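You operate a simulated robot arm through the tools that you are given. There is no shell and no other tool.

Carry out the task below with a simulated two-armed robot. There is one attempt and no reset: what you move stays moved.

Task
Brush the onion skins out of the blue crate on the tilt stand.
Fine: tilt the crate up first and lay it flat afterwards; use the red brush and put it back. Set down upright: red brush. What is to be rubbed or washed off counts as gone when no trace of it is left.

The check looks at the end state, three seconds after you hand in, the way a careful person would. Anything else that was tipped, shoved, dropped, spilled or broken makes it a failure.

Robot
Two 7-joint arms with fingered hands on one trunk that stands fixed in place. Base frame: the origin is at the foot of the trunk, x ahead of it, y to its left, z up. Units: mm, degrees, N and s.
The left shoulder is at [70, 157, 1389], the right one opposite. With the tool pointing down near the work surface each hand reaches from about 100 to 880 mm from the base axis, measured 20 degrees to its own side. Payload 5 kg a hand.
The TCP of each hand is the grasp point between the finger pads, 31 mm short of the fingertips. In the tool frame z runs along the fingers and y along their closing line. The gripper opens to 156 mm; its body begins 88 mm behind the TCP. The gripper is a hand of 4 fingers: y runs from the thumb to the fingers, the wrist lies at [0, 0, -249] in the tool frame, and closing takes about 1.5 s.
Orientation is told as [roll, pitch, yaw] about the base's x, y, z axes, in that order, counted from this pose: with the fingers straight down and closing along the base's y, the tool's x points along the base's -x, its y along +y and its z along -z.

Tools
- The arms move only by the tool play_rows. It takes "left_increments", "right_increments" or both (then of equal length, played together; a hand with none holds still); each is a list of rows, each a list of 7 numbers: the shift along the tool's x, y, z in units of 500 mm (1.0 is 500 mm), then the turn, a rotation vector about the tool's x, y, z in units of 60 degrees (1.0 is 60 degrees), then the opening, from 0 (shut) to 1 (fully open). In form: [[x, y, z, wx, wy, wz, grip], ...]. A call has 1 to 20 rows; each row is the pose to reach, as a shift and turn from the pose commanded when the call began, along the tool's axes at that moment. A call with a number of a shift or a turn outside -1 to 1 is refused whole. Rows are played at 5 a second. More than 50 mm and 8.6 degrees between two rows, or a gripper value outside its range, and nothing of the call is played. Where a pose cannot be reached the arm comes as near as it can. A force on the tool above 40 N (or 10 N above the force at the start of the call, whichever is more), or a blocked arm, ends the call early, and 0.2 s more pass. Each finger travels about 108 mm/s and halts on what it meets, pressing with about 31 N; the grip force reading is that of the motor and also rises with nothing between the fingers. The clock runs only during rows and for 0.2 s after the last one: add rows that repeat a pose to give the fingers time. The reply holds the time, the measured pose of the TCP, the force on the tool along the base axes, the opening and the grip force, in the units named above and with some noise, with the torque about the TCP (base axes, N m) and any sound that the robot's microphone picked up.
- Cameras (640 x 400 px; columns grow to the right, rows downward): "scene" is now at [131.9, -25.4, 1613.2]; the picture's right is [-0.29, -0.96, -0.00], its down [-0.61, 0.18, -0.77] and it looks along [0.74, -0.22, -0.63] (base axes); focal length 337 px, centre (320, 200). "left" rides on the left gripper at [-72, 2, -111] in its tool frame; the picture's right is [-0.02, -1.00, 0.00], its down [0.84, -0.02, -0.55] and it looks along [0.55, -0.01, 0.84] (tool axes); focal length 234 px, centre (320, 200). "right" rides on the right gripper at [72, 2, -111] in its tool frame; the picture's right is [-0.02, 1.00, 0.00], its down [-0.84, -0.02, -0.54] and it looks along [-0.54, -0.01, 0.84] (tool axes); focal length 234 px, centre (320, 200). There is no depth. A picture from a camera that has moved, and an enlarged one, comes with that camera's place and axes in the base frame and with its lens.
- capture(camera): a new picture of that camera. No time passes.
- raise_lower(by): slides the trunk up (or, below 0, down) by that many mm; the arms and the scene camera ride with it, the base frame stays. It gives what a move gives, with no picture.
- preshape(shape, hand): the hand has 4 fingers and takes this shape, open, in about a second: jaw (thumb against the fingers, like two jaws); tri (thumb and two fingers); tip (a fingertip pinch); poke (one finger out to press); point (the index stretched); flat (the hand flat); cup (the hand cupped); fist (a fist). The gripper value then closes the fingers along that shape, each until it touches; the sizes above hold for jaw. It gives what a move gives, with no picture.
- head_to(pan, tilt): turns the head with the scene camera to pan (to the left, within 86 degrees either way) and tilt (down, from -29 to 69), counted from straight ahead of the robot. It gives what a move gives.
- zoom(camera, box): a new picture of the part [left, top, right, bottom] of that camera's present view, enlarged. No time passes.
- hand_in(): hands the job in; it is judged then, once.

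Places have to be worked out from the pictures, the camera data and where the tool is seen. Open the grippers and draw the arms clear of the work before you hand the job in, unless the task says otherwise.

The tools are called after "Emit:" as name(argument=value, ...) on one line, values as JSON. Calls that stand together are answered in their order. play_rows: Moves the arms, as the interface text tells. Its arguments: {"type":"object","properties":{"left_increments":{"type":"array"},"right_increments":{"type":"array"}},"required":[]} The other tools are called the same way: raise_lower (by) moves the trunk up or down; preshape (shape, hand) gives the hand a shape; head_to (pan, tilt) turns the head that bears the scene camera; capture (camera) takes a picture; zoom (camera, box) takes an enlarged picture of a part of a camera's view; hand_in () hands the job in.

At the start:

```text
t: 0.0
left_tcp_pos: [609.4, 99.1, 1321.6]
left_ee_rot: [0.1, 0.0, 0.1]
left_ft_force: [-0.1, 0.1, -0.5]
left_ft_torque: [-0.06, -0.01, 0.0]
left_gripper_width: 156.0
left_grasp_force: 0.1
left_shape: jaw
right_tcp_pos: [401.6, -353.4, 1363.8]
right_ee_rot: [0.0, 0.0, 0.0]
right_ft_force: [-0.7, -0.2, -0.3]
right_ft_torque: [0.01, 0.01, 0.01]
right_gripper_width: 156.0
right_grasp_force: 0.1
right_shape: jaw
trunk travel left (down, up): [-775.0, 165.0]
head pan, tilt (commanded): [-16.9, 39.3]
```

scene: 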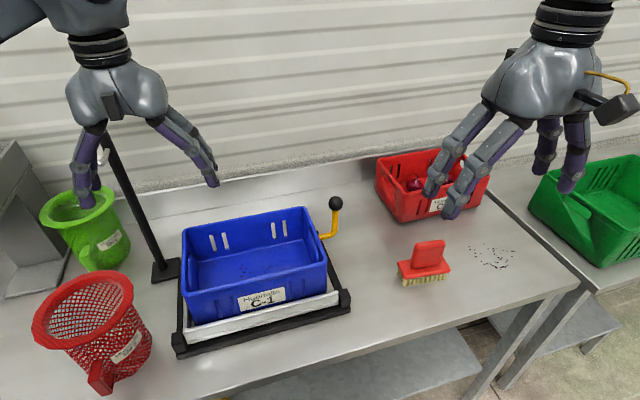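
right: 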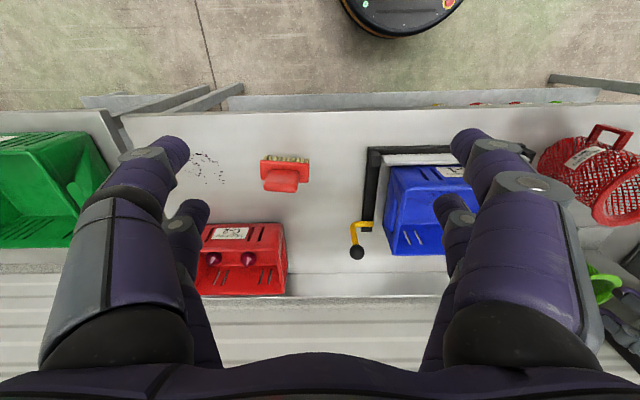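
left: 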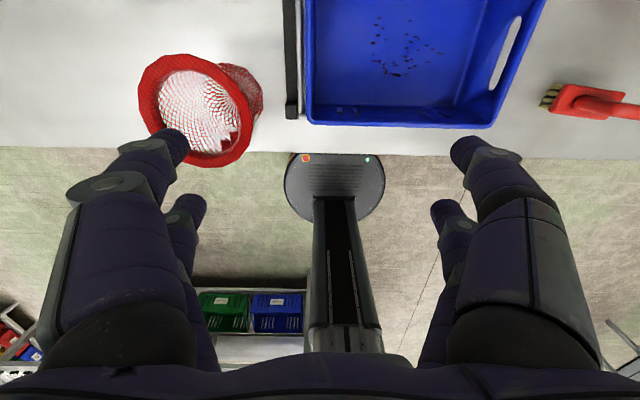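

I start by looking closer at the tilt stand with its lever, the brush and the crate, before moving anything.

Emit:
zoom(camera="scene", box=[160, 180, 360, 360])

Emit:
zoom(camera="scene", box=[360, 200, 540, 310])

Emit:
zoom(camera="left", box=[280, 0, 560, 160])

Emit:
zoom(camera="right", box=[160, 90, 560, 310])

```text
2.22 times, centred on (260, 270) of scene
camera zoom: at [131.9, -25.4, 1613.2], right [-0.29, -0.96, 0.0], down [-0.61, 0.18, -0.77], along [0.74, -0.22, -0.63], focal length 749 px, centre (453, 44)
```

zoom: 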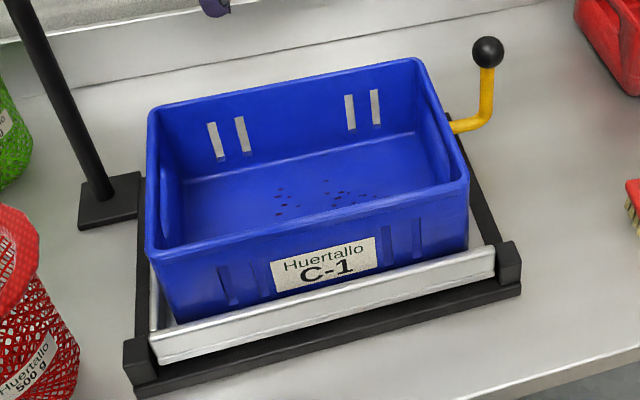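

```text
3.56 times, centred on (450, 255) of scene
camera zoom: at [131.9, -25.4, 1613.2], right [-0.29, -0.96, 0.0], down [-0.61, 0.18, -0.77], along [0.74, -0.22, -0.63], focal length 1199 px, centre (-142, 4)
```

zoom: 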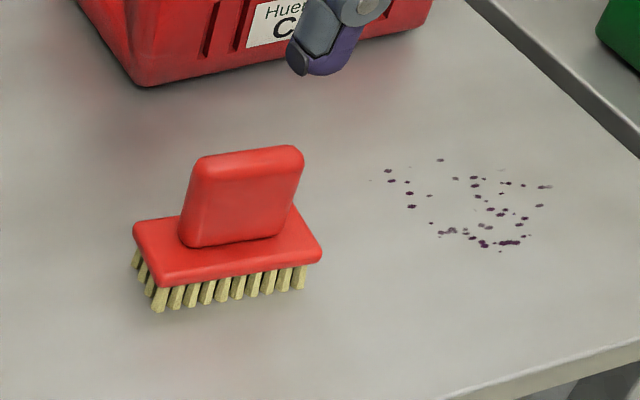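

```text
2.29 times, centred on (420, 80) of left
camera zoom: at [681.2, 102.1, 1433.7], right [0.03, -1.0, 0.0], down [-0.84, -0.02, 0.54], along [-0.54, -0.01, -0.84], focal length 535 px, centre (91, 474)
```

zoom: 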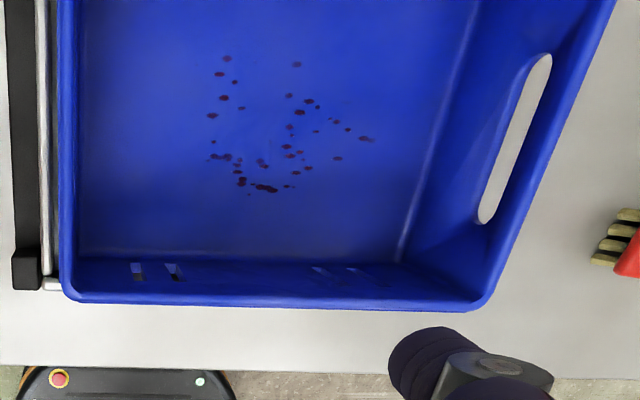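

```text
1.60 times, centred on (360, 200) of right
camera zoom: at [330.3, -350.4, 1474.4], right [0.02, 1.0, 0.0], down [0.84, -0.02, 0.54], along [0.54, -0.01, -0.84], focal length 375 px, centre (256, 200)
```

zoom: 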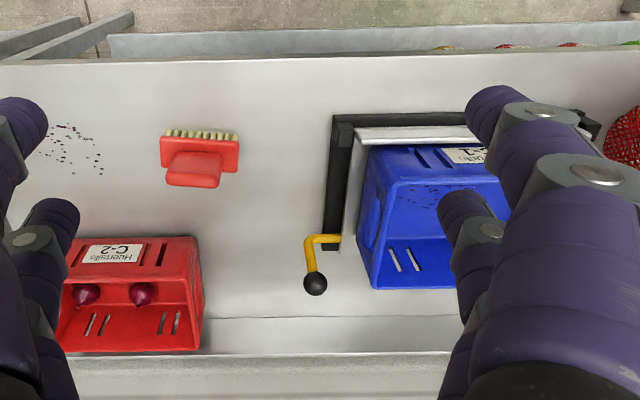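

The table seems to be at z≈890, the crate spans about x 584–778, y −177…118 with its rim near z 1052, and the yellow lever knob is near (775, −266, 1039). I turn the head to get a fuller look at the stand and what surrounds it.

Emit:
head_to(pan=0, tilt=50)

Emit:
capture(camera="scene")

Emit:
zoom(camera="scene", box=[200, 60, 480, 240])

```text
t: 0.8
left_tcp_pos: [608.4, 99.4, 1323.7]
left_ee_rot: [0.0, -0.1, 0.1]
left_ft_force: [0.0, -0.3, 0.4]
left_ft_torque: [0.0, 0.0, -0.01]
left_gripper_width: 155.7
left_grasp_force: 0.1
left_shape: jaw
right_tcp_pos: [401.1, -352.9, 1362.5]
right_ee_rot: [0.0, 0.0, 0.0]
right_ft_force: [0.6, 0.8, 0.6]
right_ft_torque: [0.0, -0.02, 0.02]
right_gripper_width: 155.9
right_grasp_force: 0.1
right_shape: jaw
trunk travel left (down, up): [-775.0, 165.0]
head pan, tilt (commanded): [0.0, 50.0]
```

```text
taken
camera scene: at [127.0, -0.7, 1598.1], right [0.0, -1.0, 0.0], down [-0.77, 0.0, -0.64], along [0.64, 0.0, -0.77], focal length 337 px, centre (320, 200)
```

scene: 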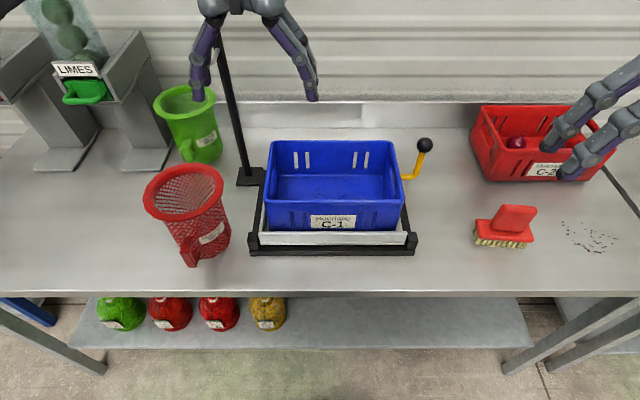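

```text
2.22 times, centred on (340, 150) of scene
camera zoom: at [127.0, -0.7, 1598.1], right [0.0, -1.0, 0.0], down [-0.77, 0.0, -0.64], along [0.64, 0.0, -0.77], focal length 749 px, centre (276, 311)
```

zoom: 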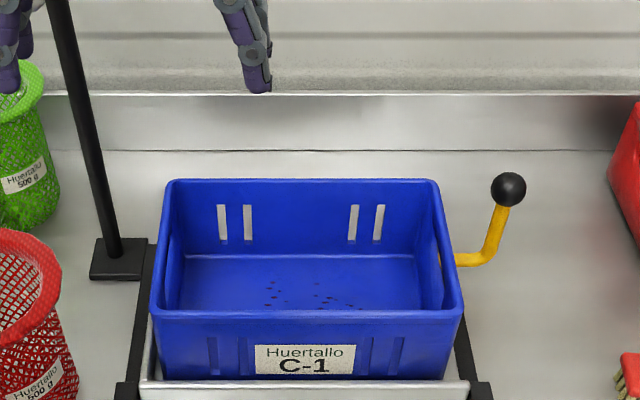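

The lever leaves the tray's right side near its back end and bends up to the knob; the hinge blocks look to be at the near edge. I look up at the post's top to know what could be hit.

Emit:
head_to(pan=15, tilt=10)

Emit:
capture(camera="scene")

```text
t: 1.9
left_tcp_pos: [610.4, 98.8, 1322.0]
left_ee_rot: [0.0, -0.1, 0.1]
left_ft_force: [0.6, 0.3, -0.8]
left_ft_torque: [0.0, -0.02, -0.01]
left_gripper_width: 155.7
left_grasp_force: 0.0
left_shape: jaw
right_tcp_pos: [401.8, -353.5, 1361.8]
right_ee_rot: [-0.1, 0.0, 0.0]
right_ft_force: [-0.6, 0.7, -0.4]
right_ft_torque: [-0.02, 0.01, -0.03]
right_gripper_width: 156.0
right_grasp_force: 0.1
right_shape: jaw
trunk travel left (down, up): [-775.0, 165.0]
head pan, tilt (commanded): [15.0, 10.0]
```

```text
taken
camera scene: at [139.8, 23.4, 1659.8], right [0.26, -0.97, 0.0], down [-0.17, -0.05, -0.98], along [0.95, 0.25, -0.17], focal length 337 px, centre (320, 200)
```

scene: 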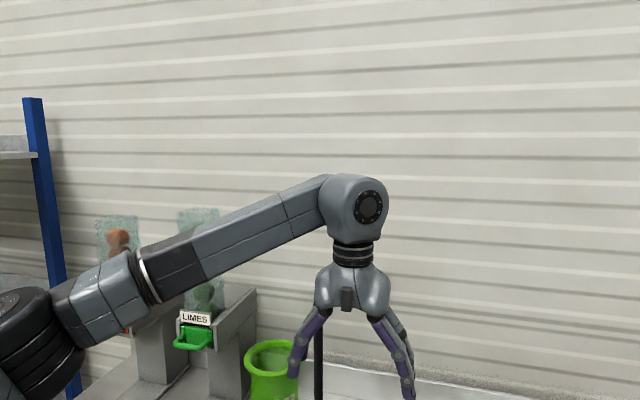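

The post stands at about (794, 203), clear of my planned motions. I draw the left arm back out of the view and bring the right hand toward the lever to look at it with its wrist camera.

Emit:
play_rows(left_increments=[[0.063, 0.054, -0.01, 0, 0, 0, 1], [0.126, 0.107, -0.02, 0, 0, 0, 1], [0.189, 0.161, -0.03, 0, 0, 0, 1], [0.252, 0.215, -0.04, 0, 0, 0, 1], [0.315, 0.268, -0.05, 0, 0, 0, 1], [0.378, 0.322, -0.056, 0, 0, 0, 1]], right_increments=[[-0.035, 0.008, 0.04, 0, 0, 0, 1], [-0.07, 0.016, 0.08, 0, 0, 0, 1], [-0.105, 0.024, 0.12, 0, 0, 0, 1], [-0.14, 0.032, 0.16, 0, 0, 0, 1], [-0.17, 0.04, 0.2, 0, 0, 0, 1], [-0.197, 0.046, 0.226, 0, 0, 0, 1]])

Emit:
head_to(pan=-10, tilt=45)

Emit:
capture(camera="scene")

Emit:
capture(camera="right")

Emit:
capture(camera="left")

```text
t: 3.3
left_tcp_pos: [415.3, 262.9, 1349.1]
left_ee_rot: [-0.1, -0.1, 0.0]
left_ft_force: [0.5, 0.2, -0.3]
left_ft_torque: [-0.01, -0.03, 0.03]
left_gripper_width: 156.1
left_grasp_force: 0.1
left_shape: jaw
right_tcp_pos: [498.9, -328.3, 1250.4]
right_ee_rot: [-0.1, -0.1, -0.1]
right_ft_force: [0.1, 0.8, -0.6]
right_ft_torque: [-0.01, -0.04, -0.02]
right_gripper_width: 155.6
right_grasp_force: 0.0
right_shape: jaw
trunk travel left (down, up): [-775.0, 165.0]
head pan, tilt (commanded): [15.0, 10.0]
```

```text
t: 4.3
left_tcp_pos: [417.9, 260.7, 1347.8]
left_ee_rot: [0.0, 0.0, 0.0]
left_ft_force: [-0.2, 0.3, -0.1]
left_ft_torque: [0.0, 0.02, 0.03]
left_gripper_width: 155.9
left_grasp_force: 0.0
left_shape: jaw
right_tcp_pos: [500.2, -328.1, 1249.0]
right_ee_rot: [0.0, 0.1, 0.0]
right_ft_force: [-0.3, 0.1, -0.1]
right_ft_torque: [0.01, 0.02, 0.01]
right_gripper_width: 156.1
right_grasp_force: 0.0
right_shape: jaw
trunk travel left (down, up): [-775.0, 165.0]
head pan, tilt (commanded): [-10.0, 45.0]
```

```text
taken
camera scene: at [130.4, -14.8, 1605.0], right [-0.17, -0.98, 0.0], down [-0.7, 0.12, -0.71], along [0.7, -0.12, -0.71], focal length 337 px, centre (320, 200)
```

scene: 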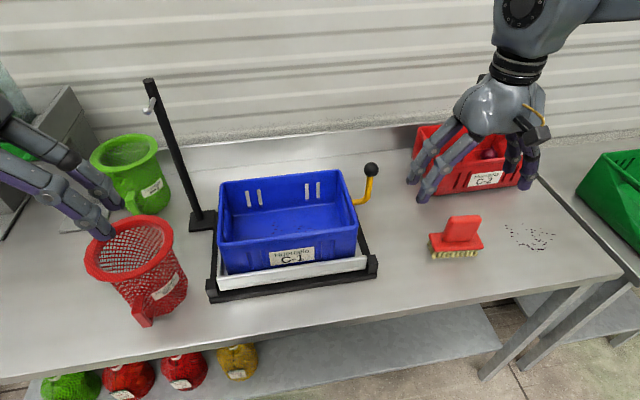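

```text
taken
camera right: at [428.5, -326.9, 1360.6], right [0.02, 1.0, 0.0], down [0.84, -0.02, 0.54], along [0.54, -0.01, -0.84], focal length 234 px, centre (320, 200)
```

right: 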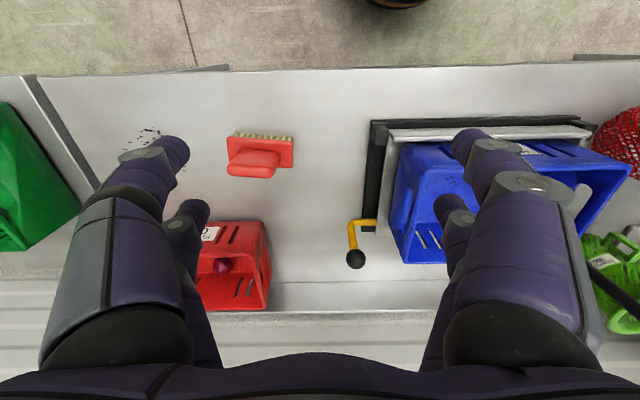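

```text
taken
camera left: at [490.4, 263.2, 1459.9], right [0.03, -1.0, 0.0], down [-0.84, -0.02, 0.54], along [-0.54, -0.01, -0.84], focal length 234 px, centre (320, 200)
```

left: 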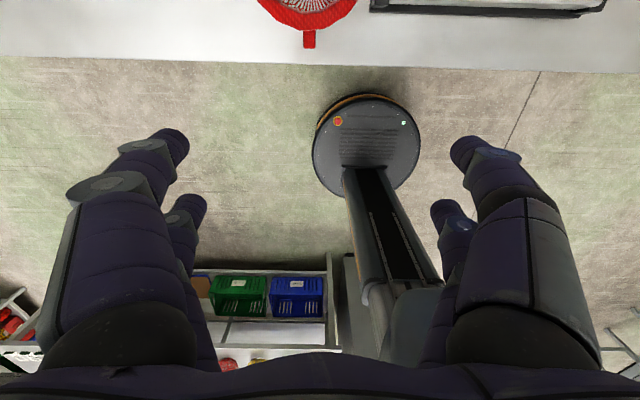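

A post with a silver hook near its top stands by the stand's back left corner. I zoom in on it and on the lever.

Emit:
zoom(camera="scene", box=[100, 60, 260, 160])

Emit:
zoom(camera="scene", box=[190, 150, 400, 310])

Emit:
zoom(camera="right", box=[330, 100, 490, 280])

Emit:
zoom(camera="right", box=[200, 110, 320, 190])

```text
4.00 times, centred on (180, 110) of scene
camera zoom: at [130.4, -14.8, 1605.0], right [-0.17, -0.98, 0.0], down [-0.7, 0.12, -0.71], along [0.7, -0.12, -0.71], focal length 1348 px, centre (880, 560)
```

zoom: 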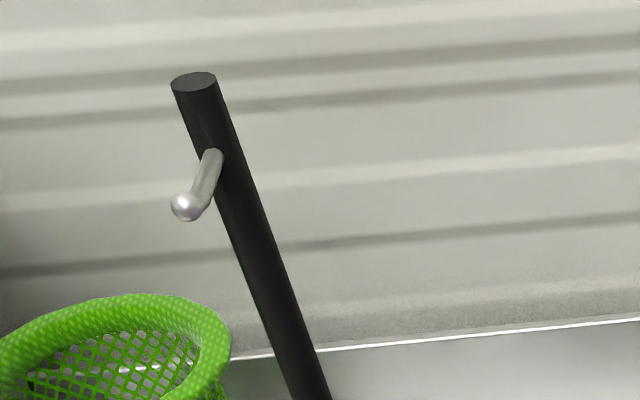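

```text
2.50 times, centred on (295, 230) of scene
camera zoom: at [130.4, -14.8, 1605.0], right [-0.17, -0.98, 0.0], down [-0.7, 0.12, -0.71], along [0.7, -0.12, -0.71], focal length 843 px, centre (382, 125)
```

zoom: 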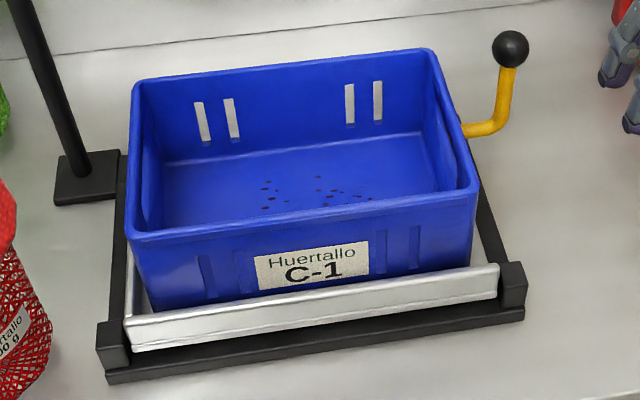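

```text
2.22 times, centred on (410, 190) of right
camera zoom: at [428.5, -326.9, 1360.6], right [0.02, 1.0, 0.0], down [0.84, -0.02, 0.54], along [0.54, -0.01, -0.84], focal length 520 px, centre (120, 222)
```

zoom: 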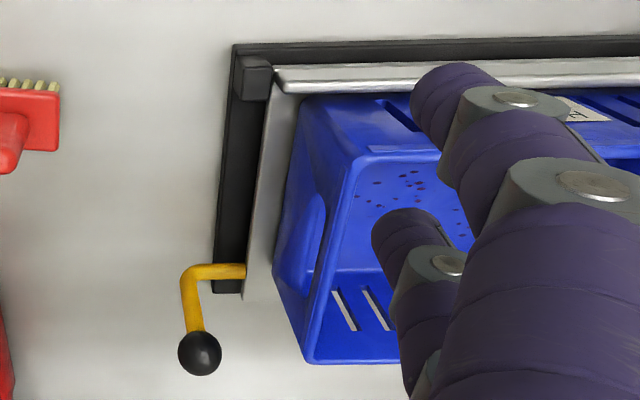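

```text
5.00 times, centred on (260, 150) of right
camera zoom: at [428.5, -326.9, 1360.6], right [0.02, 1.0, 0.0], down [0.84, -0.02, 0.54], along [0.54, -0.01, -0.84], focal length 1171 px, centre (620, 450)
```

zoom: 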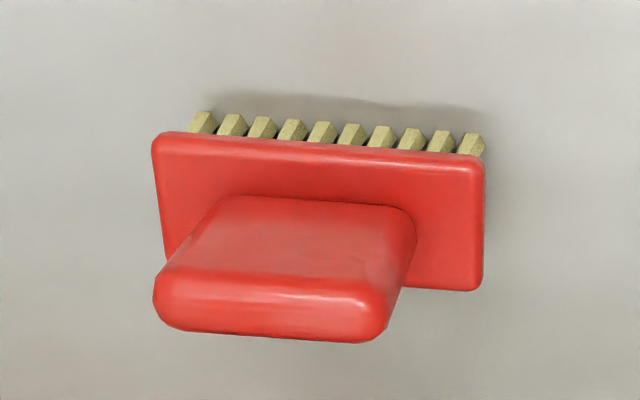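

The brush handle is a plate about 73 mm wide (y) and 22 mm thick (x), top near z 1000, so I need to close along x for it, and the same yaw suits the lever knob. I turn the right hand to yaw +90 in two steps while moving toward the knob.

Emit:
play_rows(right_increments=[[-0.047, 0.01, 0, 0, 0, -0.125, 1], [-0.093, 0.02, 0, 0, 0, -0.25, 1], [-0.14, 0.03, 0, 0, 0, -0.375, 1], [-0.187, 0.04, 0, 0, 0, -0.5, 1], [-0.233, 0.05, 0, 0, 0, -0.625, 1], [-0.28, 0.06, 0, 0, 0, -0.75, 1]])

```text
t: 5.7
left_tcp_pos: [418.4, 260.5, 1346.5]
left_ee_rot: [0.0, -0.1, 0.1]
left_ft_force: [0.5, 0.4, -0.5]
left_ft_torque: [-0.03, 0.05, 0.02]
left_gripper_width: 155.7
left_grasp_force: 0.0
left_shape: jaw
right_tcp_pos: [642.0, -298.8, 1251.4]
right_ee_rot: [-0.1, 0.1, 45.2]
right_ft_force: [0.7, 0.2, -0.1]
right_ft_torque: [-0.03, 0.04, 0.01]
right_gripper_width: 156.0
right_grasp_force: 0.0
right_shape: jaw
trunk travel left (down, up): [-775.0, 165.0]
head pan, tilt (commanded): [-10.0, 45.0]
```

Yaw is 45 and tracking well. I finish the turn to yaw 90 above the lever.

Emit:
play_rows(right_increments=[[-0.031, -0.032, 0.01, 0, 0, -0.125, 1], [-0.062, -0.063, 0.02, 0, 0, -0.25, 1], [-0.093, -0.095, 0.03, 0, 0, -0.375, 1], [-0.125, -0.126, 0.04, 0, 0, -0.5, 1], [-0.156, -0.158, 0.05, 0, 0, -0.625, 1], [-0.187, -0.189, 0.062, 0, 0, -0.75, 1]])

Emit:
capture(camera="right")

Emit:
capture(camera="scene")

```text
t: 7.1
left_tcp_pos: [419.1, 260.2, 1347.6]
left_ee_rot: [0.0, -0.1, 0.0]
left_ft_force: [0.2, 0.0, 0.0]
left_ft_torque: [0.03, 0.03, 0.01]
left_gripper_width: 156.0
left_grasp_force: 0.0
left_shape: jaw
right_tcp_pos: [775.0, -302.1, 1219.2]
right_ee_rot: [-0.1, -0.1, 90.2]
right_ft_force: [0.5, -0.5, 0.0]
right_ft_torque: [0.0, 0.04, 0.0]
right_gripper_width: 155.8
right_grasp_force: 0.0
right_shape: jaw
trunk travel left (down, up): [-775.0, 165.0]
head pan, tilt (commanded): [-10.0, 45.0]
```

```text
taken
camera right: at [772.8, -373.9, 1330.6], right [-1.0, 0.02, 0.0], down [0.02, 0.84, 0.55], along [0.01, 0.55, -0.84], focal length 234 px, centre (320, 200)
```

right: 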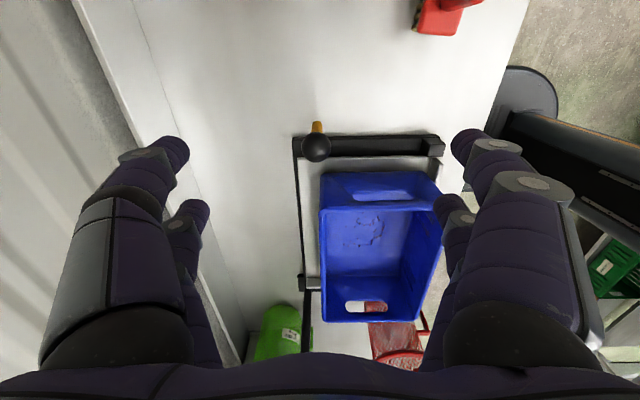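

```text
taken
camera scene: at [131.8, -15.1, 1604.8], right [-0.17, -0.98, 0.0], down [-0.7, 0.12, -0.71], along [0.7, -0.12, -0.71], focal length 337 px, centre (320, 200)
```

scene: 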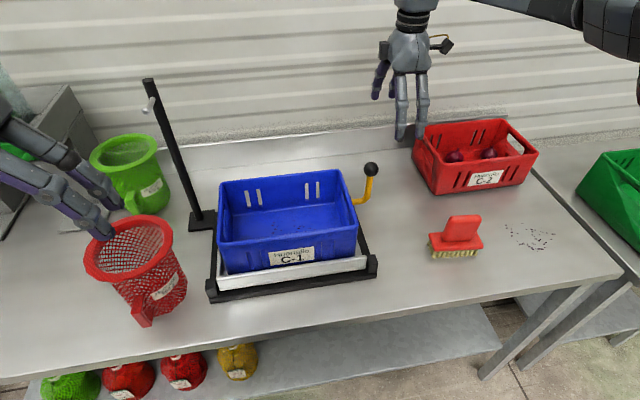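

The knob triangulates to about (779, −264, 1035). I move above it with the fingers partly closed (~90 mm) and check the alignment before descending.

Emit:
play_rows(right_increments=[[-0.03, -0.004, 0.06, 0, 0, 0, 0.8], [-0.06, -0.008, 0.12, 0, 0, 0, 0.6], [-0.076, -0.008, 0.18, 0, 0, 0, 0.58], [-0.076, -0.008, 0.24, 0, 0, 0, 0.58], [-0.076, -0.008, 0.24, 0, 0, 0, 0.58]])

Emit:
capture(camera="right")

Emit:
zoom(camera="scene", box=[260, 60, 480, 260])

```text
t: 8.3
left_tcp_pos: [418.0, 261.5, 1348.0]
left_ee_rot: [0.1, -0.1, 0.1]
left_ft_force: [0.1, 0.0, 0.1]
left_ft_torque: [0.0, 0.0, -0.02]
left_gripper_width: 155.9
left_grasp_force: 0.0
left_shape: jaw
right_tcp_pos: [743.3, -274.1, 1112.2]
right_ee_rot: [0.0, 0.0, 90.0]
right_ft_force: [0.2, 0.1, 0.2]
right_ft_torque: [0.0, 0.03, 0.0]
right_gripper_width: 90.9
right_grasp_force: 0.1
right_shape: jaw
right hand out of reach, approached as far as the arm can: row 1, 2, 3, 4, 5
trunk travel left (down, up): [-775.0, 165.0]
head pan, tilt (commanded): [-10.0, 45.0]
```

```text
taken
camera right: at [742.2, -344.9, 1223.3], right [-1.0, 0.02, 0.0], down [0.02, 0.84, 0.55], along [0.01, 0.55, -0.84], focal length 234 px, centre (320, 200)
```

right: 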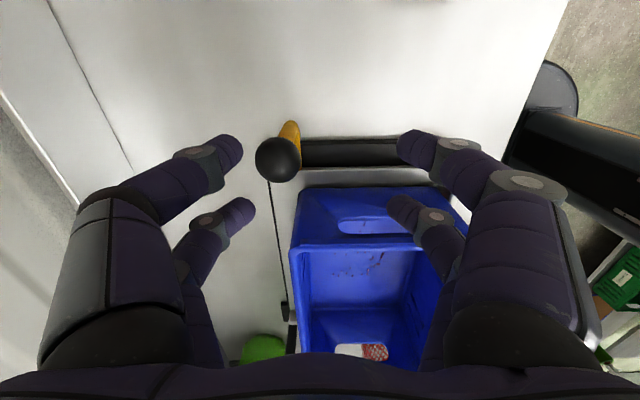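

```text
2.00 times, centred on (370, 160) of scene
camera zoom: at [130.4, -14.4, 1604.9], right [-0.17, -0.98, 0.0], down [-0.7, 0.12, -0.71], along [0.7, -0.12, -0.71], focal length 674 px, centre (220, 280)
```

zoom: 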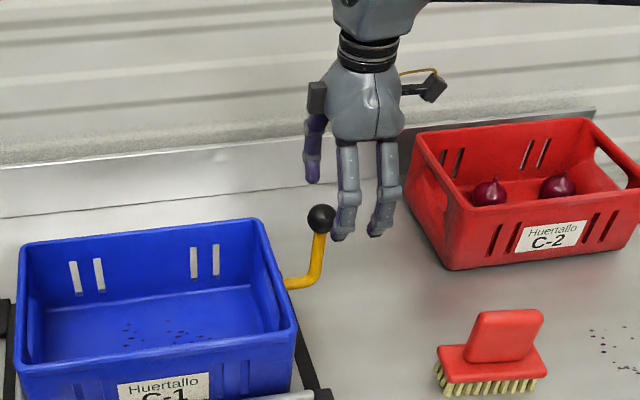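

With the hand pointing straight down the arm tops out at x≈743, so I pitch the fingers forward 25° (which brings the wrist nearer) and retreat a little to a reachable pose.

Emit:
play_rows(right_increments=[[0, 0.03, -0.03, 0.1, 0, 0, 0.58], [0, 0.06, -0.06, 0.21, 0, 0, 0.58], [0, 0.078, -0.062, 0.315, 0, 0, 0.58], [0, 0.078, -0.062, 0.417, 0, 0, 0.58], [0, 0.078, -0.062, 0.417, 0, 0, 0.58]])

Emit:
capture(camera="right")

Emit:
zoom(camera="scene", box=[260, 60, 480, 260])

```text
t: 9.5
left_tcp_pos: [418.0, 260.6, 1348.4]
left_ee_rot: [-0.1, -0.2, 0.1]
left_ft_force: [0.4, 0.4, 0.6]
left_ft_torque: [0.0, 0.01, 0.01]
left_gripper_width: 156.1
left_grasp_force: 0.0
left_shape: jaw
right_tcp_pos: [703.0, -275.0, 1141.6]
right_ee_rot: [-25.1, 0.0, 90.0]
right_ft_force: [0.0, 0.5, 0.4]
right_ft_torque: [-0.01, -0.01, 0.02]
right_gripper_width: 90.8
right_grasp_force: 0.2
right_shape: jaw
trunk travel left (down, up): [-775.0, 165.0]
head pan, tilt (commanded): [-10.0, 45.0]
```

```text
taken
camera right: at [654.8, -346.5, 1242.6], right [-0.91, 0.02, -0.42], down [-0.21, 0.84, 0.5], along [0.37, 0.54, -0.75], focal length 234 px, centre (320, 200)
```

right: 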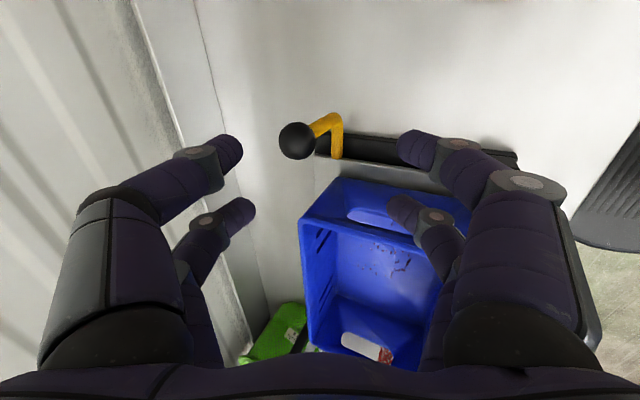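

```text
2.00 times, centred on (370, 160) of scene
camera zoom: at [130.0, -14.6, 1605.0], right [-0.17, -0.98, 0.0], down [-0.7, 0.12, -0.71], along [0.7, -0.12, -0.71], focal length 674 px, centre (220, 280)
```

zoom: 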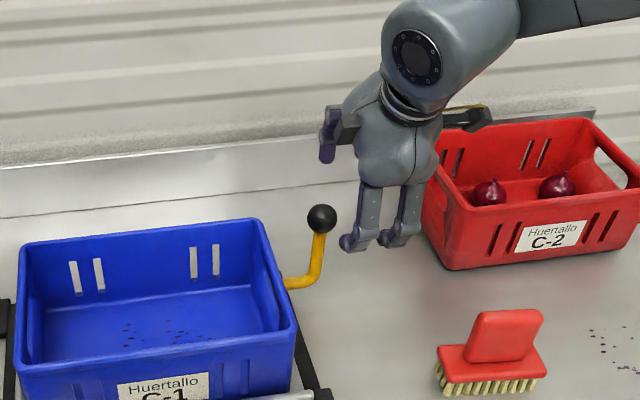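

The hand follows well at this pitch; knob now reads as (781, −266, 1036). I slide along the tool axis to put the knob at the TCP, fingers still open.

Emit:
play_rows(right_increments=[[-0.01, -0.03, 0.03, 0, 0, 0, 0.58], [-0.018, -0.052, 0.08, 0, 0, 0, 0.58], [-0.018, -0.052, 0.13, 0, 0, 0, 0.58], [-0.018, -0.052, 0.18, 0, 0, 0, 0.58], [-0.018, -0.052, 0.22, 0, 0, 0, 0.58], [-0.018, -0.052, 0.257, 0, 0, 0, 0.58], [-0.018, -0.052, 0.257, 0, 0, 0, 0.58]])

Emit:
capture(camera="right")

Emit:
zoom(camera="scene", box=[260, 60, 480, 260])

```text
t: 11.1
left_tcp_pos: [418.9, 260.8, 1348.6]
left_ee_rot: [0.0, -0.2, 0.1]
left_ft_force: [-1.1, -0.9, 0.5]
left_ft_torque: [-0.03, 0.01, -0.02]
left_gripper_width: 155.9
left_grasp_force: 0.0
left_shape: jaw
right_tcp_pos: [781.2, -266.5, 1035.8]
right_ee_rot: [-25.0, 0.0, 90.1]
right_ft_force: [0.2, -0.2, -0.3]
right_ft_torque: [0.02, 0.01, 0.02]
right_gripper_width: 90.9
right_grasp_force: 0.1
right_shape: jaw
trunk travel left (down, up): [-775.0, 165.0]
head pan, tilt (commanded): [-10.0, 45.0]
```

```text
taken
camera right: at [732.7, -337.9, 1137.0], right [-0.91, 0.02, -0.42], down [-0.21, 0.84, 0.5], along [0.37, 0.54, -0.75], focal length 234 px, centre (320, 200)
```

right: 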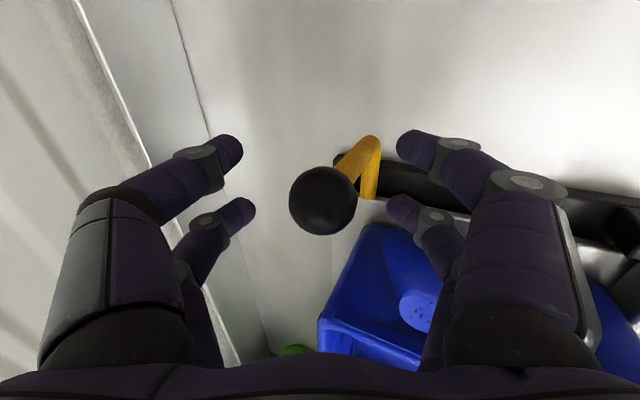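

```text
2.00 times, centred on (370, 160) of scene
camera zoom: at [129.8, -14.6, 1605.0], right [-0.17, -0.98, 0.0], down [-0.7, 0.12, -0.71], along [0.7, -0.12, -0.71], focal length 674 px, centre (220, 280)
```

zoom: 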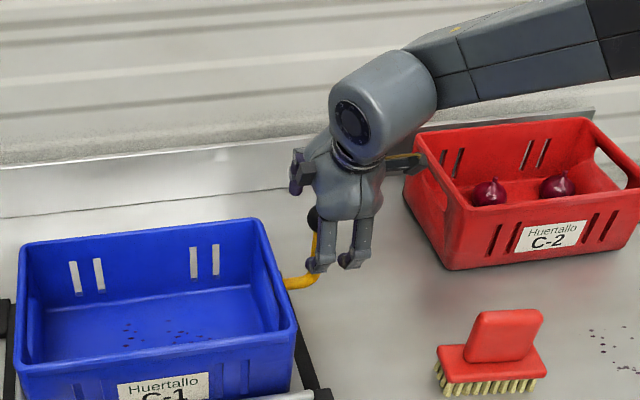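

The knob sits exactly on the TCP in the wrist view (37 mm across). I close the fingers on it.

Emit:
play_rows(right_increments=[[0, 0, 0, 0, 0, 0, 0.4], [0, 0, 0, 0, 0, 0, 0.25], [0, 0, 0, 0, 0, 0, 0.15], [0, 0, 0, 0, 0, 0, 0.15], [0, 0, 0, 0, 0, 0, 0.15]])

Emit:
capture(camera="right")

```text
t: 12.3
left_tcp_pos: [417.1, 260.7, 1349.7]
left_ee_rot: [0.1, -0.1, 0.1]
left_ft_force: [-0.8, -0.2, -0.5]
left_ft_torque: [0.0, -0.02, 0.02]
left_gripper_width: 155.9
left_grasp_force: 0.0
left_shape: jaw
right_tcp_pos: [780.4, -266.1, 1036.3]
right_ee_rot: [-25.0, 0.0, 90.0]
right_ft_force: [0.0, 0.3, 0.7]
right_ft_torque: [0.0, 0.01, 0.0]
right_gripper_width: 23.7
right_grasp_force: 0.0
right_shape: jaw
trunk travel left (down, up): [-775.0, 165.0]
head pan, tilt (commanded): [-10.0, 45.0]
```

```text
taken
camera right: at [732.8, -337.9, 1137.0], right [-0.91, 0.02, -0.42], down [-0.21, 0.84, 0.5], along [0.37, 0.54, -0.75], focal length 234 px, centre (320, 200)
```

right: 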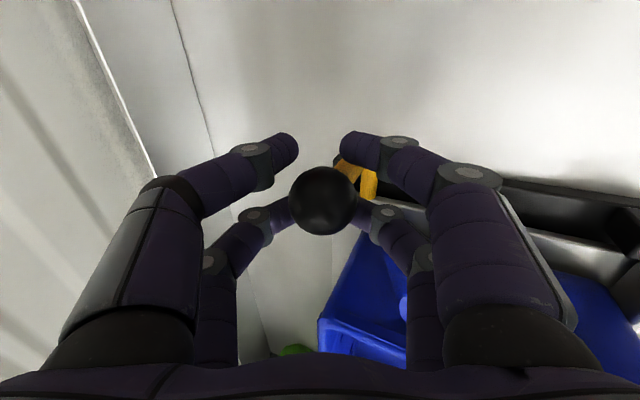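

At 24 mm there's no grip force: the two finger pairs straddle the knob rather than pinch it. I close further so the four fingers cage the knob from below around the rod.

Emit:
play_rows(right_increments=[[0, 0, 0, 0, 0, 0, 0.08], [0, 0, 0, 0, 0, 0, 0.03], [0, 0, 0, 0, 0, 0, 0.0], [0, 0, 0, 0, 0, 0, 0.0]])

Emit:
capture(camera="right")

Emit:
zoom(camera="scene", box=[300, 100, 420, 220])

```text
t: 13.3
left_tcp_pos: [417.5, 262.0, 1349.6]
left_ee_rot: [-0.1, 0.0, 0.2]
left_ft_force: [0.0, 0.1, 0.5]
left_ft_torque: [0.01, -0.02, 0.02]
left_gripper_width: 155.8
left_grasp_force: 0.1
left_shape: jaw
right_tcp_pos: [782.2, -265.7, 1037.4]
right_ee_rot: [-25.0, 0.0, 90.2]
right_ft_force: [1.1, 1.0, -1.3]
right_ft_torque: [-0.03, -0.02, 0.03]
right_gripper_width: 0.0
right_grasp_force: 30.4
right_shape: jaw
trunk travel left (down, up): [-775.0, 165.0]
head pan, tilt (commanded): [-10.0, 45.0]
```

```text
taken
camera right: at [733.2, -337.7, 1136.7], right [-0.91, 0.02, -0.42], down [-0.21, 0.84, 0.5], along [0.37, 0.54, -0.75], focal length 234 px, centre (320, 200)
```

right: 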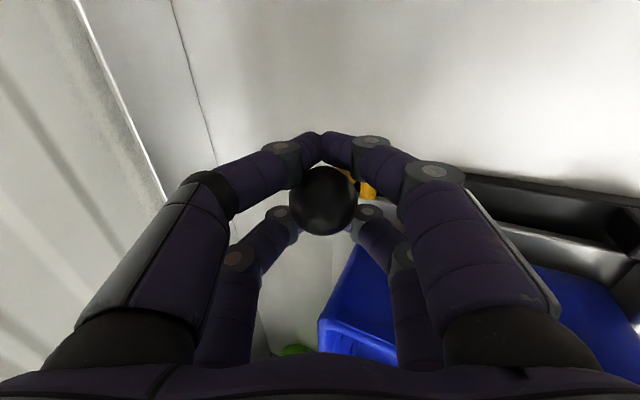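

```text
3.33 times, centred on (360, 160) of scene
camera zoom: at [130.6, -14.5, 1604.9], right [-0.17, -0.98, 0.0], down [-0.7, 0.12, -0.71], along [0.7, -0.12, -0.71], focal length 1124 px, centre (187, 333)
```

zoom: 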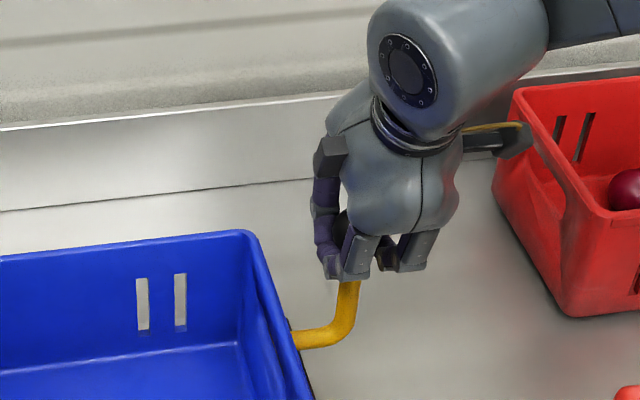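

The fingers are shut around the rod with the knob caged above them, free to pivot about the hinge direction. With the hinge near (562, 925) I lift along the arc by about 10° and watch the forces.

Emit:
play_rows(right_increments=[[0, 0.001, -0.0213, 0, 0, 0, 0], [0, 0.003, -0.0426, 0, 0, 0, 0], [0, 0.006, -0.0638, 0, 0, 0, 0], [0, 0.01, -0.0849, 0, 0, 0, 0], [0, 0.01, -0.0849, 0, 0, 0, 0]])

Emit:
capture(camera="scene")

Emit:
capture(camera="right")

```text
t: 14.5
left_tcp_pos: [418.1, 261.3, 1348.0]
left_ee_rot: [0.0, 0.0, 0.1]
left_ft_force: [0.5, -1.3, -1.2]
left_ft_torque: [-0.01, 0.0, 0.01]
left_gripper_width: 156.0
left_grasp_force: 0.2
left_shape: jaw
right_tcp_pos: [759.3, -266.2, 1074.5]
right_ee_rot: [-25.0, 0.0, 90.1]
right_ft_force: [2.5, 2.3, -6.6]
right_ft_torque: [-0.07, -0.04, -0.06]
right_gripper_width: 0.0
right_grasp_force: 31.2
right_shape: jaw
trunk travel left (down, up): [-775.0, 165.0]
head pan, tilt (commanded): [-10.0, 45.0]
```

```text
taken
camera scene: at [131.7, -14.3, 1604.8], right [-0.17, -0.98, 0.0], down [-0.7, 0.12, -0.71], along [0.7, -0.12, -0.71], focal length 337 px, centre (320, 200)
```

scene: 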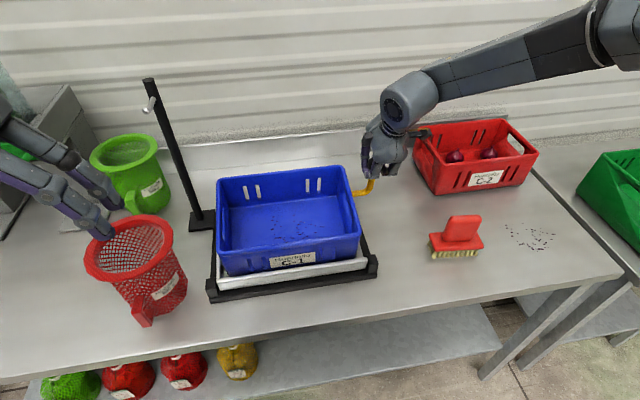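

```text
taken
camera right: at [711.1, -337.2, 1173.6], right [-0.91, 0.02, -0.42], down [-0.21, 0.84, 0.5], along [0.37, 0.55, -0.75], focal length 234 px, centre (320, 200)
```

right: 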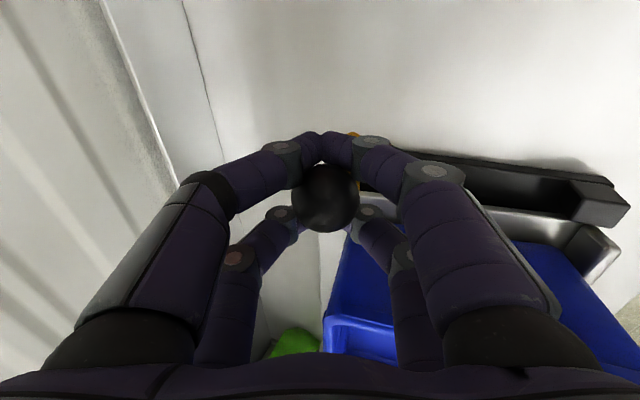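

The crate tilts up toward the robot with only ~7 N, confirming the front hinge. I continue along the arc to about 30°.

Emit:
play_rows(right_increments=[[0, 0.0048, -0.021, 0, 0, 0, 0], [0, 0.0106, -0.0416, 0, 0, 0, 0], [0, 0.0173, -0.0619, 0, 0, 0, 0], [0, 0.0249, -0.082, 0, 0, 0, 0], [0, 0.0332, -0.1015, 0, 0, 0, 0], [0, 0.0425, -0.1209, 0, 0, 0, 0], [0, 0.0527, -0.1398, 0, 0, 0, 0], [0, 0.0634, -0.1583, 0, 0, 0, 0]])

Emit:
capture(camera="scene")

Emit:
capture(camera="right")

```text
t: 15.8
left_tcp_pos: [426.6, 261.6, 1343.6]
left_ee_rot: [-0.1, 0.3, -0.1]
left_ft_force: [-0.5, 0.6, 0.7]
left_ft_torque: [-0.03, -0.04, 0.02]
left_gripper_width: 156.0
left_grasp_force: 0.0
left_shape: jaw
right_tcp_pos: [724.8, -265.5, 1108.2]
right_ee_rot: [-24.7, 0.0, 90.1]
right_ft_force: [36.8, 10.8, -35.3]
right_ft_torque: [-0.09, -0.35, -0.11]
right_gripper_width: 0.2
right_grasp_force: 31.2
right_shape: jaw
trunk travel left (down, up): [-775.0, 165.0]
head pan, tilt (commanded): [-10.0, 45.0]
stopped in row 6 (right hand): the force on the tool passed its limit at 48 N (the readings are from after the stop); the commanded pose is now the measured one
```

```text
taken
camera scene: at [141.1, -13.0, 1603.6], right [-0.17, -0.99, 0.0], down [-0.7, 0.12, -0.7], along [0.69, -0.12, -0.71], focal length 337 px, centre (320, 200)
```

scene: 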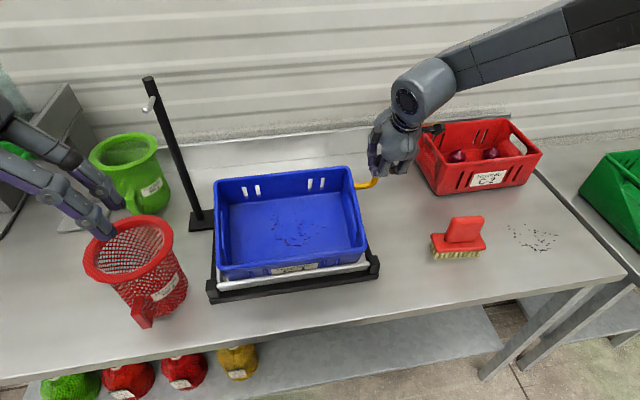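

```text
taken
camera right: at [677.6, -336.8, 1208.5], right [-0.91, 0.02, -0.42], down [-0.21, 0.84, 0.5], along [0.36, 0.55, -0.76], focal length 234 px, centre (320, 200)
```

right: 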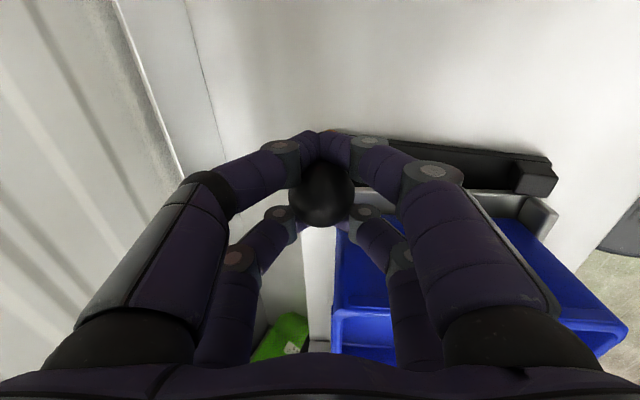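

The lever hit its end stop at about 21° tilt. I ease back about 2.5° along the arc to see whether the tray holds itself up.

Emit:
play_rows(right_increments=[[0, -0.003, 0.0065, 0, 0, 0, 0], [0, -0.0057, 0.013, 0, 0, 0, 0], [0, -0.0085, 0.0196, 0, 0, 0, 0], [0, -0.0085, 0.0196, 0, 0, 0, 0]])

Emit:
capture(camera="right")

Emit:
capture(camera="scene")

```text
t: 16.8
left_tcp_pos: [420.5, 260.4, 1347.4]
left_ee_rot: [0.0, -0.1, 0.0]
left_ft_force: [0.5, 0.0, -0.5]
left_ft_torque: [0.02, -0.01, -0.01]
left_gripper_width: 155.8
left_grasp_force: 0.0
left_shape: jaw
right_tcp_pos: [726.0, -266.8, 1107.6]
right_ee_rot: [-24.8, 0.0, 90.0]
right_ft_force: [7.9, 6.8, -8.3]
right_ft_torque: [0.02, -0.06, -0.05]
right_gripper_width: 0.1
right_grasp_force: 30.9
right_shape: jaw
trunk travel left (down, up): [-775.0, 165.0]
head pan, tilt (commanded): [-10.0, 45.0]
```

```text
taken
camera right: at [678.7, -336.6, 1207.5], right [-0.91, 0.02, -0.42], down [-0.21, 0.84, 0.5], along [0.36, 0.54, -0.76], focal length 234 px, centre (320, 200)
```

right: 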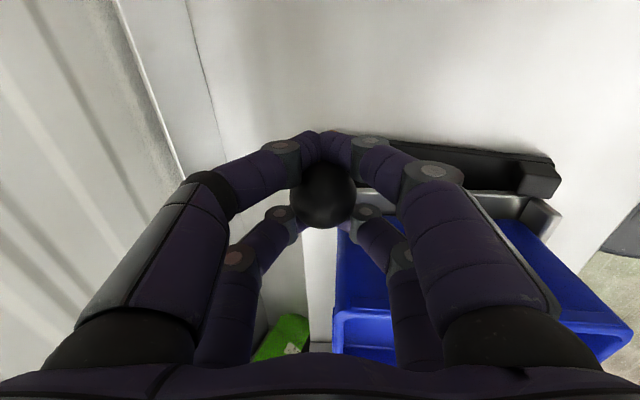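

```text
taken
camera scene: at [132.6, -13.2, 1604.9], right [-0.17, -0.98, 0.0], down [-0.7, 0.12, -0.71], along [0.69, -0.12, -0.71], focal length 337 px, centre (320, 200)
```

scene: 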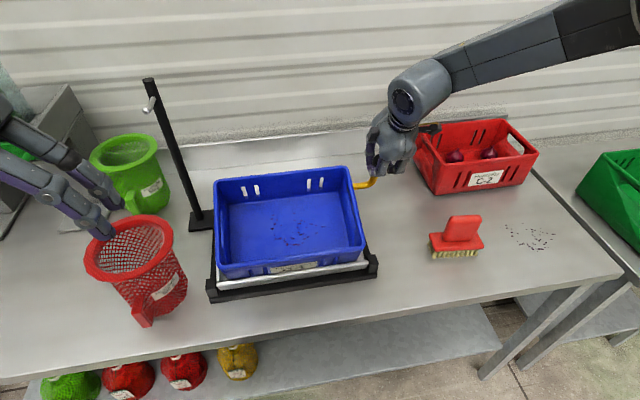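

Force has dropped to ~13 N with the tray still near its stop. I ease back another few degrees to test whether the lever follows or stays.

Emit:
play_rows(right_increments=[[0, -0.003, 0.0065, 0, 0, 0, 0], [0, -0.0057, 0.013, 0, 0, 0, 0], [0, -0.0085, 0.0196, 0, 0, 0, 0], [0, -0.0115, 0.0265, 0, 0, 0, 0], [0, -0.0115, 0.0265, 0, 0, 0, 0]])

Emit:
capture(camera="right")

Emit:
zoom(camera="scene", box=[190, 100, 430, 310])

```text
t: 18.0
left_tcp_pos: [417.2, 261.0, 1349.0]
left_ee_rot: [0.0, -0.1, 0.0]
left_ft_force: [-0.1, 0.4, -0.5]
left_ft_torque: [-0.01, 0.02, 0.0]
left_gripper_width: 155.9
left_grasp_force: 0.0
left_shape: jaw
right_tcp_pos: [735.4, -266.0, 1098.7]
right_ee_rot: [-24.9, 0.0, 90.0]
right_ft_force: [-0.3, -0.3, -0.8]
right_ft_torque: [0.01, -0.05, 0.04]
right_gripper_width: 0.1
right_grasp_force: 31.4
right_shape: jaw
trunk travel left (down, up): [-775.0, 165.0]
head pan, tilt (commanded): [-10.0, 45.0]
```

```text
taken
camera right: at [688.5, -337.5, 1199.3], right [-0.91, 0.02, -0.42], down [-0.21, 0.84, 0.5], along [0.37, 0.54, -0.75], focal length 234 px, centre (320, 200)
```

right: 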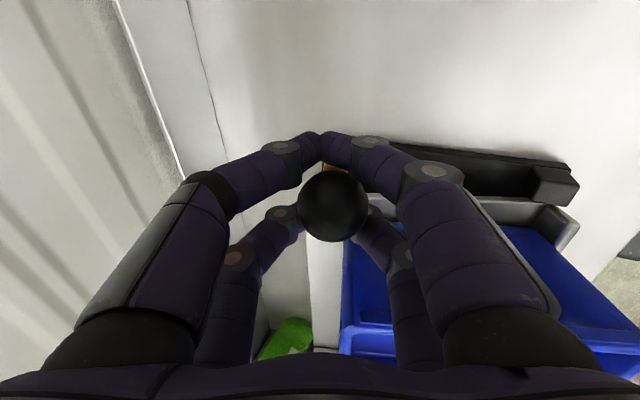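

```text
1.90 times, centred on (310, 205) of scene
camera zoom: at [129.8, -14.1, 1605.0], right [-0.17, -0.98, 0.0], down [-0.7, 0.12, -0.71], along [0.7, -0.12, -0.71], focal length 642 px, centre (339, 190)
```

zoom: 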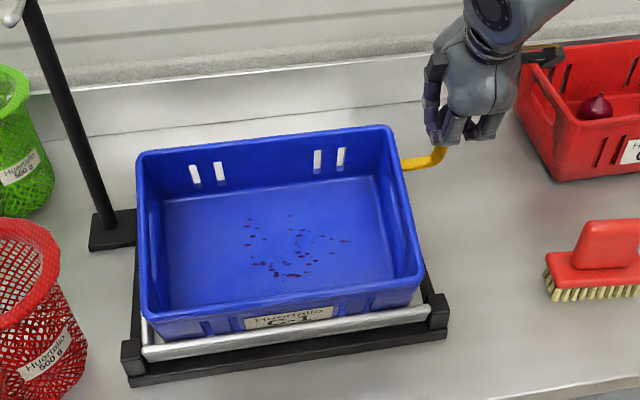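

The knob has moved within the cage and the force reads zero, so the tray stays up by itself at ~20°. I open the fingers and withdraw along the tool axis.

Emit:
play_rows(right_increments=[[0, 0, 0, 0, 0, 0, 0.2], [0, 0, 0, 0, 0, 0, 0.4], [0, 0, 0, 0, 0, 0, 0.58], [0, 0, 0, 0, 0, 0, 0.58], [0, 0, -0.05, 0, 0, 0, 0.58], [0, 0, -0.12, 0, 0, 0, 0.58], [0, 0, -0.2, 0, 0, 0, 0.58], [0, 0, -0.28, 0, 0, 0, 0.58]])

Emit:
capture(camera="right")

Emit:
capture(camera="scene")

Emit:
zoom(camera="scene", box=[190, 100, 430, 310])

```text
t: 19.8
left_tcp_pos: [416.1, 261.6, 1349.2]
left_ee_rot: [0.0, -0.3, 0.0]
left_ft_force: [-0.2, 0.4, 0.2]
left_ft_torque: [-0.02, -0.02, -0.02]
left_gripper_width: 155.7
left_grasp_force: 0.0
left_shape: jaw
right_tcp_pos: [672.4, -267.0, 1226.5]
right_ee_rot: [-25.0, 0.0, 90.0]
right_ft_force: [0.1, -0.3, 0.0]
right_ft_torque: [0.0, 0.02, 0.01]
right_gripper_width: 89.7
right_grasp_force: 0.0
right_shape: jaw
trunk travel left (down, up): [-775.0, 165.0]
head pan, tilt (commanded): [-10.0, 45.0]
```

```text
taken
camera right: at [624.2, -338.7, 1325.5], right [-0.91, 0.02, -0.42], down [-0.21, 0.84, 0.5], along [0.37, 0.54, -0.75], focal length 234 px, centre (320, 200)
```

right: 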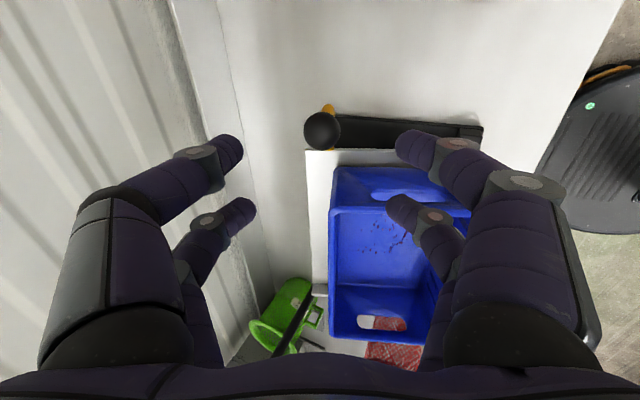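

```text
taken
camera scene: at [127.5, -14.2, 1605.1], right [-0.17, -0.98, 0.0], down [-0.7, 0.12, -0.71], along [0.7, -0.12, -0.71], focal length 337 px, centre (320, 200)
```

scene: 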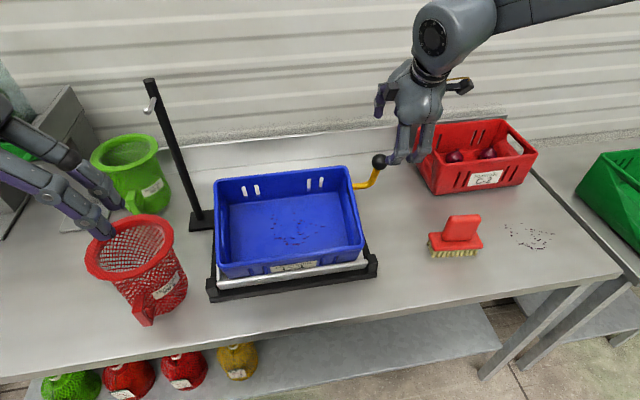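

```text
1.90 times, centred on (310, 205) of scene
camera zoom: at [127.5, -14.2, 1605.1], right [-0.17, -0.98, 0.0], down [-0.7, 0.12, -0.71], along [0.7, -0.12, -0.71], focal length 642 px, centre (339, 190)
```

zoom: 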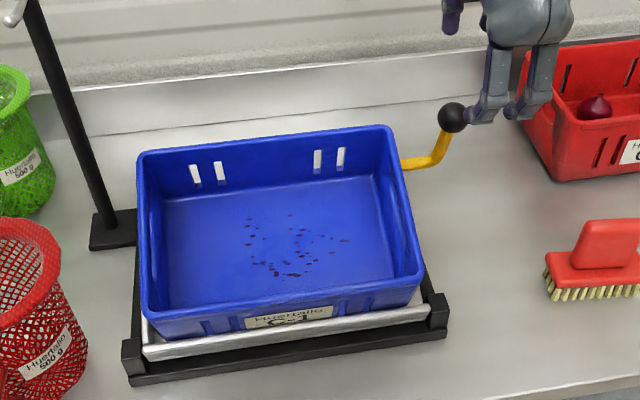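

The tray holds at about 20° on its own. Now I carry the right hand over to the brush, turning it back to vertical, and look at the brush from above.

Emit:
play_rows(right_increments=[[0.05, 0.02, -0.002, -0.07, 0, 0, 0.7], [0.12, 0.045, -0.005, -0.14, 0, 0, 0.7], [0.19, 0.075, -0.008, -0.21, 0, 0, 0.7], [0.26, 0.105, -0.01, -0.28, 0, 0, 0.7], [0.335, 0.13, -0.013, -0.35, 0, 0, 0.7], [0.406, 0.156, -0.0154, -0.417, 0, 0, 0.7], [0.406, 0.156, -0.0154, -0.417, 0, 0, 0.7]])

Emit:
capture(camera="right")

Emit:
zoom(camera="scene", box=[380, 160, 540, 280])

```text
t: 21.4
left_tcp_pos: [417.8, 260.4, 1347.8]
left_ee_rot: [0.0, -0.1, 0.1]
left_ft_force: [1.1, -0.4, -0.4]
left_ft_torque: [-0.03, 0.03, 0.03]
left_gripper_width: 155.9
left_grasp_force: 0.2
left_shape: jaw
right_tcp_pos: [603.6, -468.9, 1199.7]
right_ee_rot: [0.1, 0.0, 90.1]
right_ft_force: [0.2, 0.4, -0.5]
right_ft_torque: [0.02, 0.01, 0.0]
right_gripper_width: 108.9
right_grasp_force: 0.0
right_shape: jaw
trunk travel left (down, up): [-775.0, 165.0]
head pan, tilt (commanded): [-10.0, 45.0]
```

```text
taken
camera right: at [602.3, -540.6, 1309.8], right [-1.0, 0.02, 0.0], down [0.02, 0.84, 0.54], along [0.01, 0.54, -0.84], focal length 234 px, centre (320, 200)
```

right: 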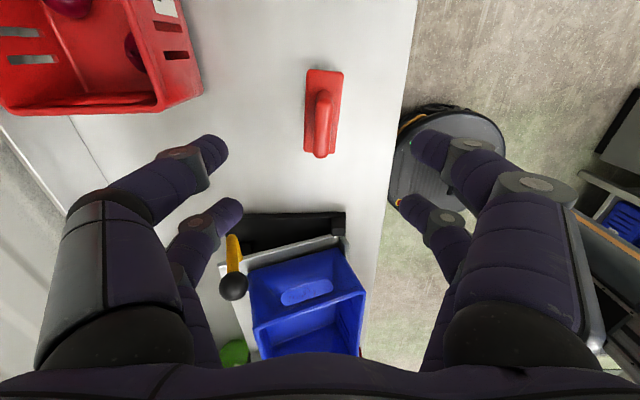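

```text
3.33 times, centred on (460, 220) of scene
camera zoom: at [130.2, -13.9, 1605.0], right [-0.17, -0.98, 0.0], down [-0.7, 0.12, -0.71], along [0.7, -0.12, -0.71], focal length 1124 px, centre (-147, 133)
```

zoom: 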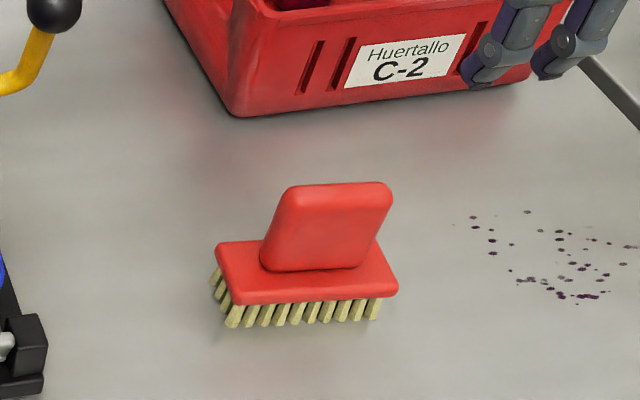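

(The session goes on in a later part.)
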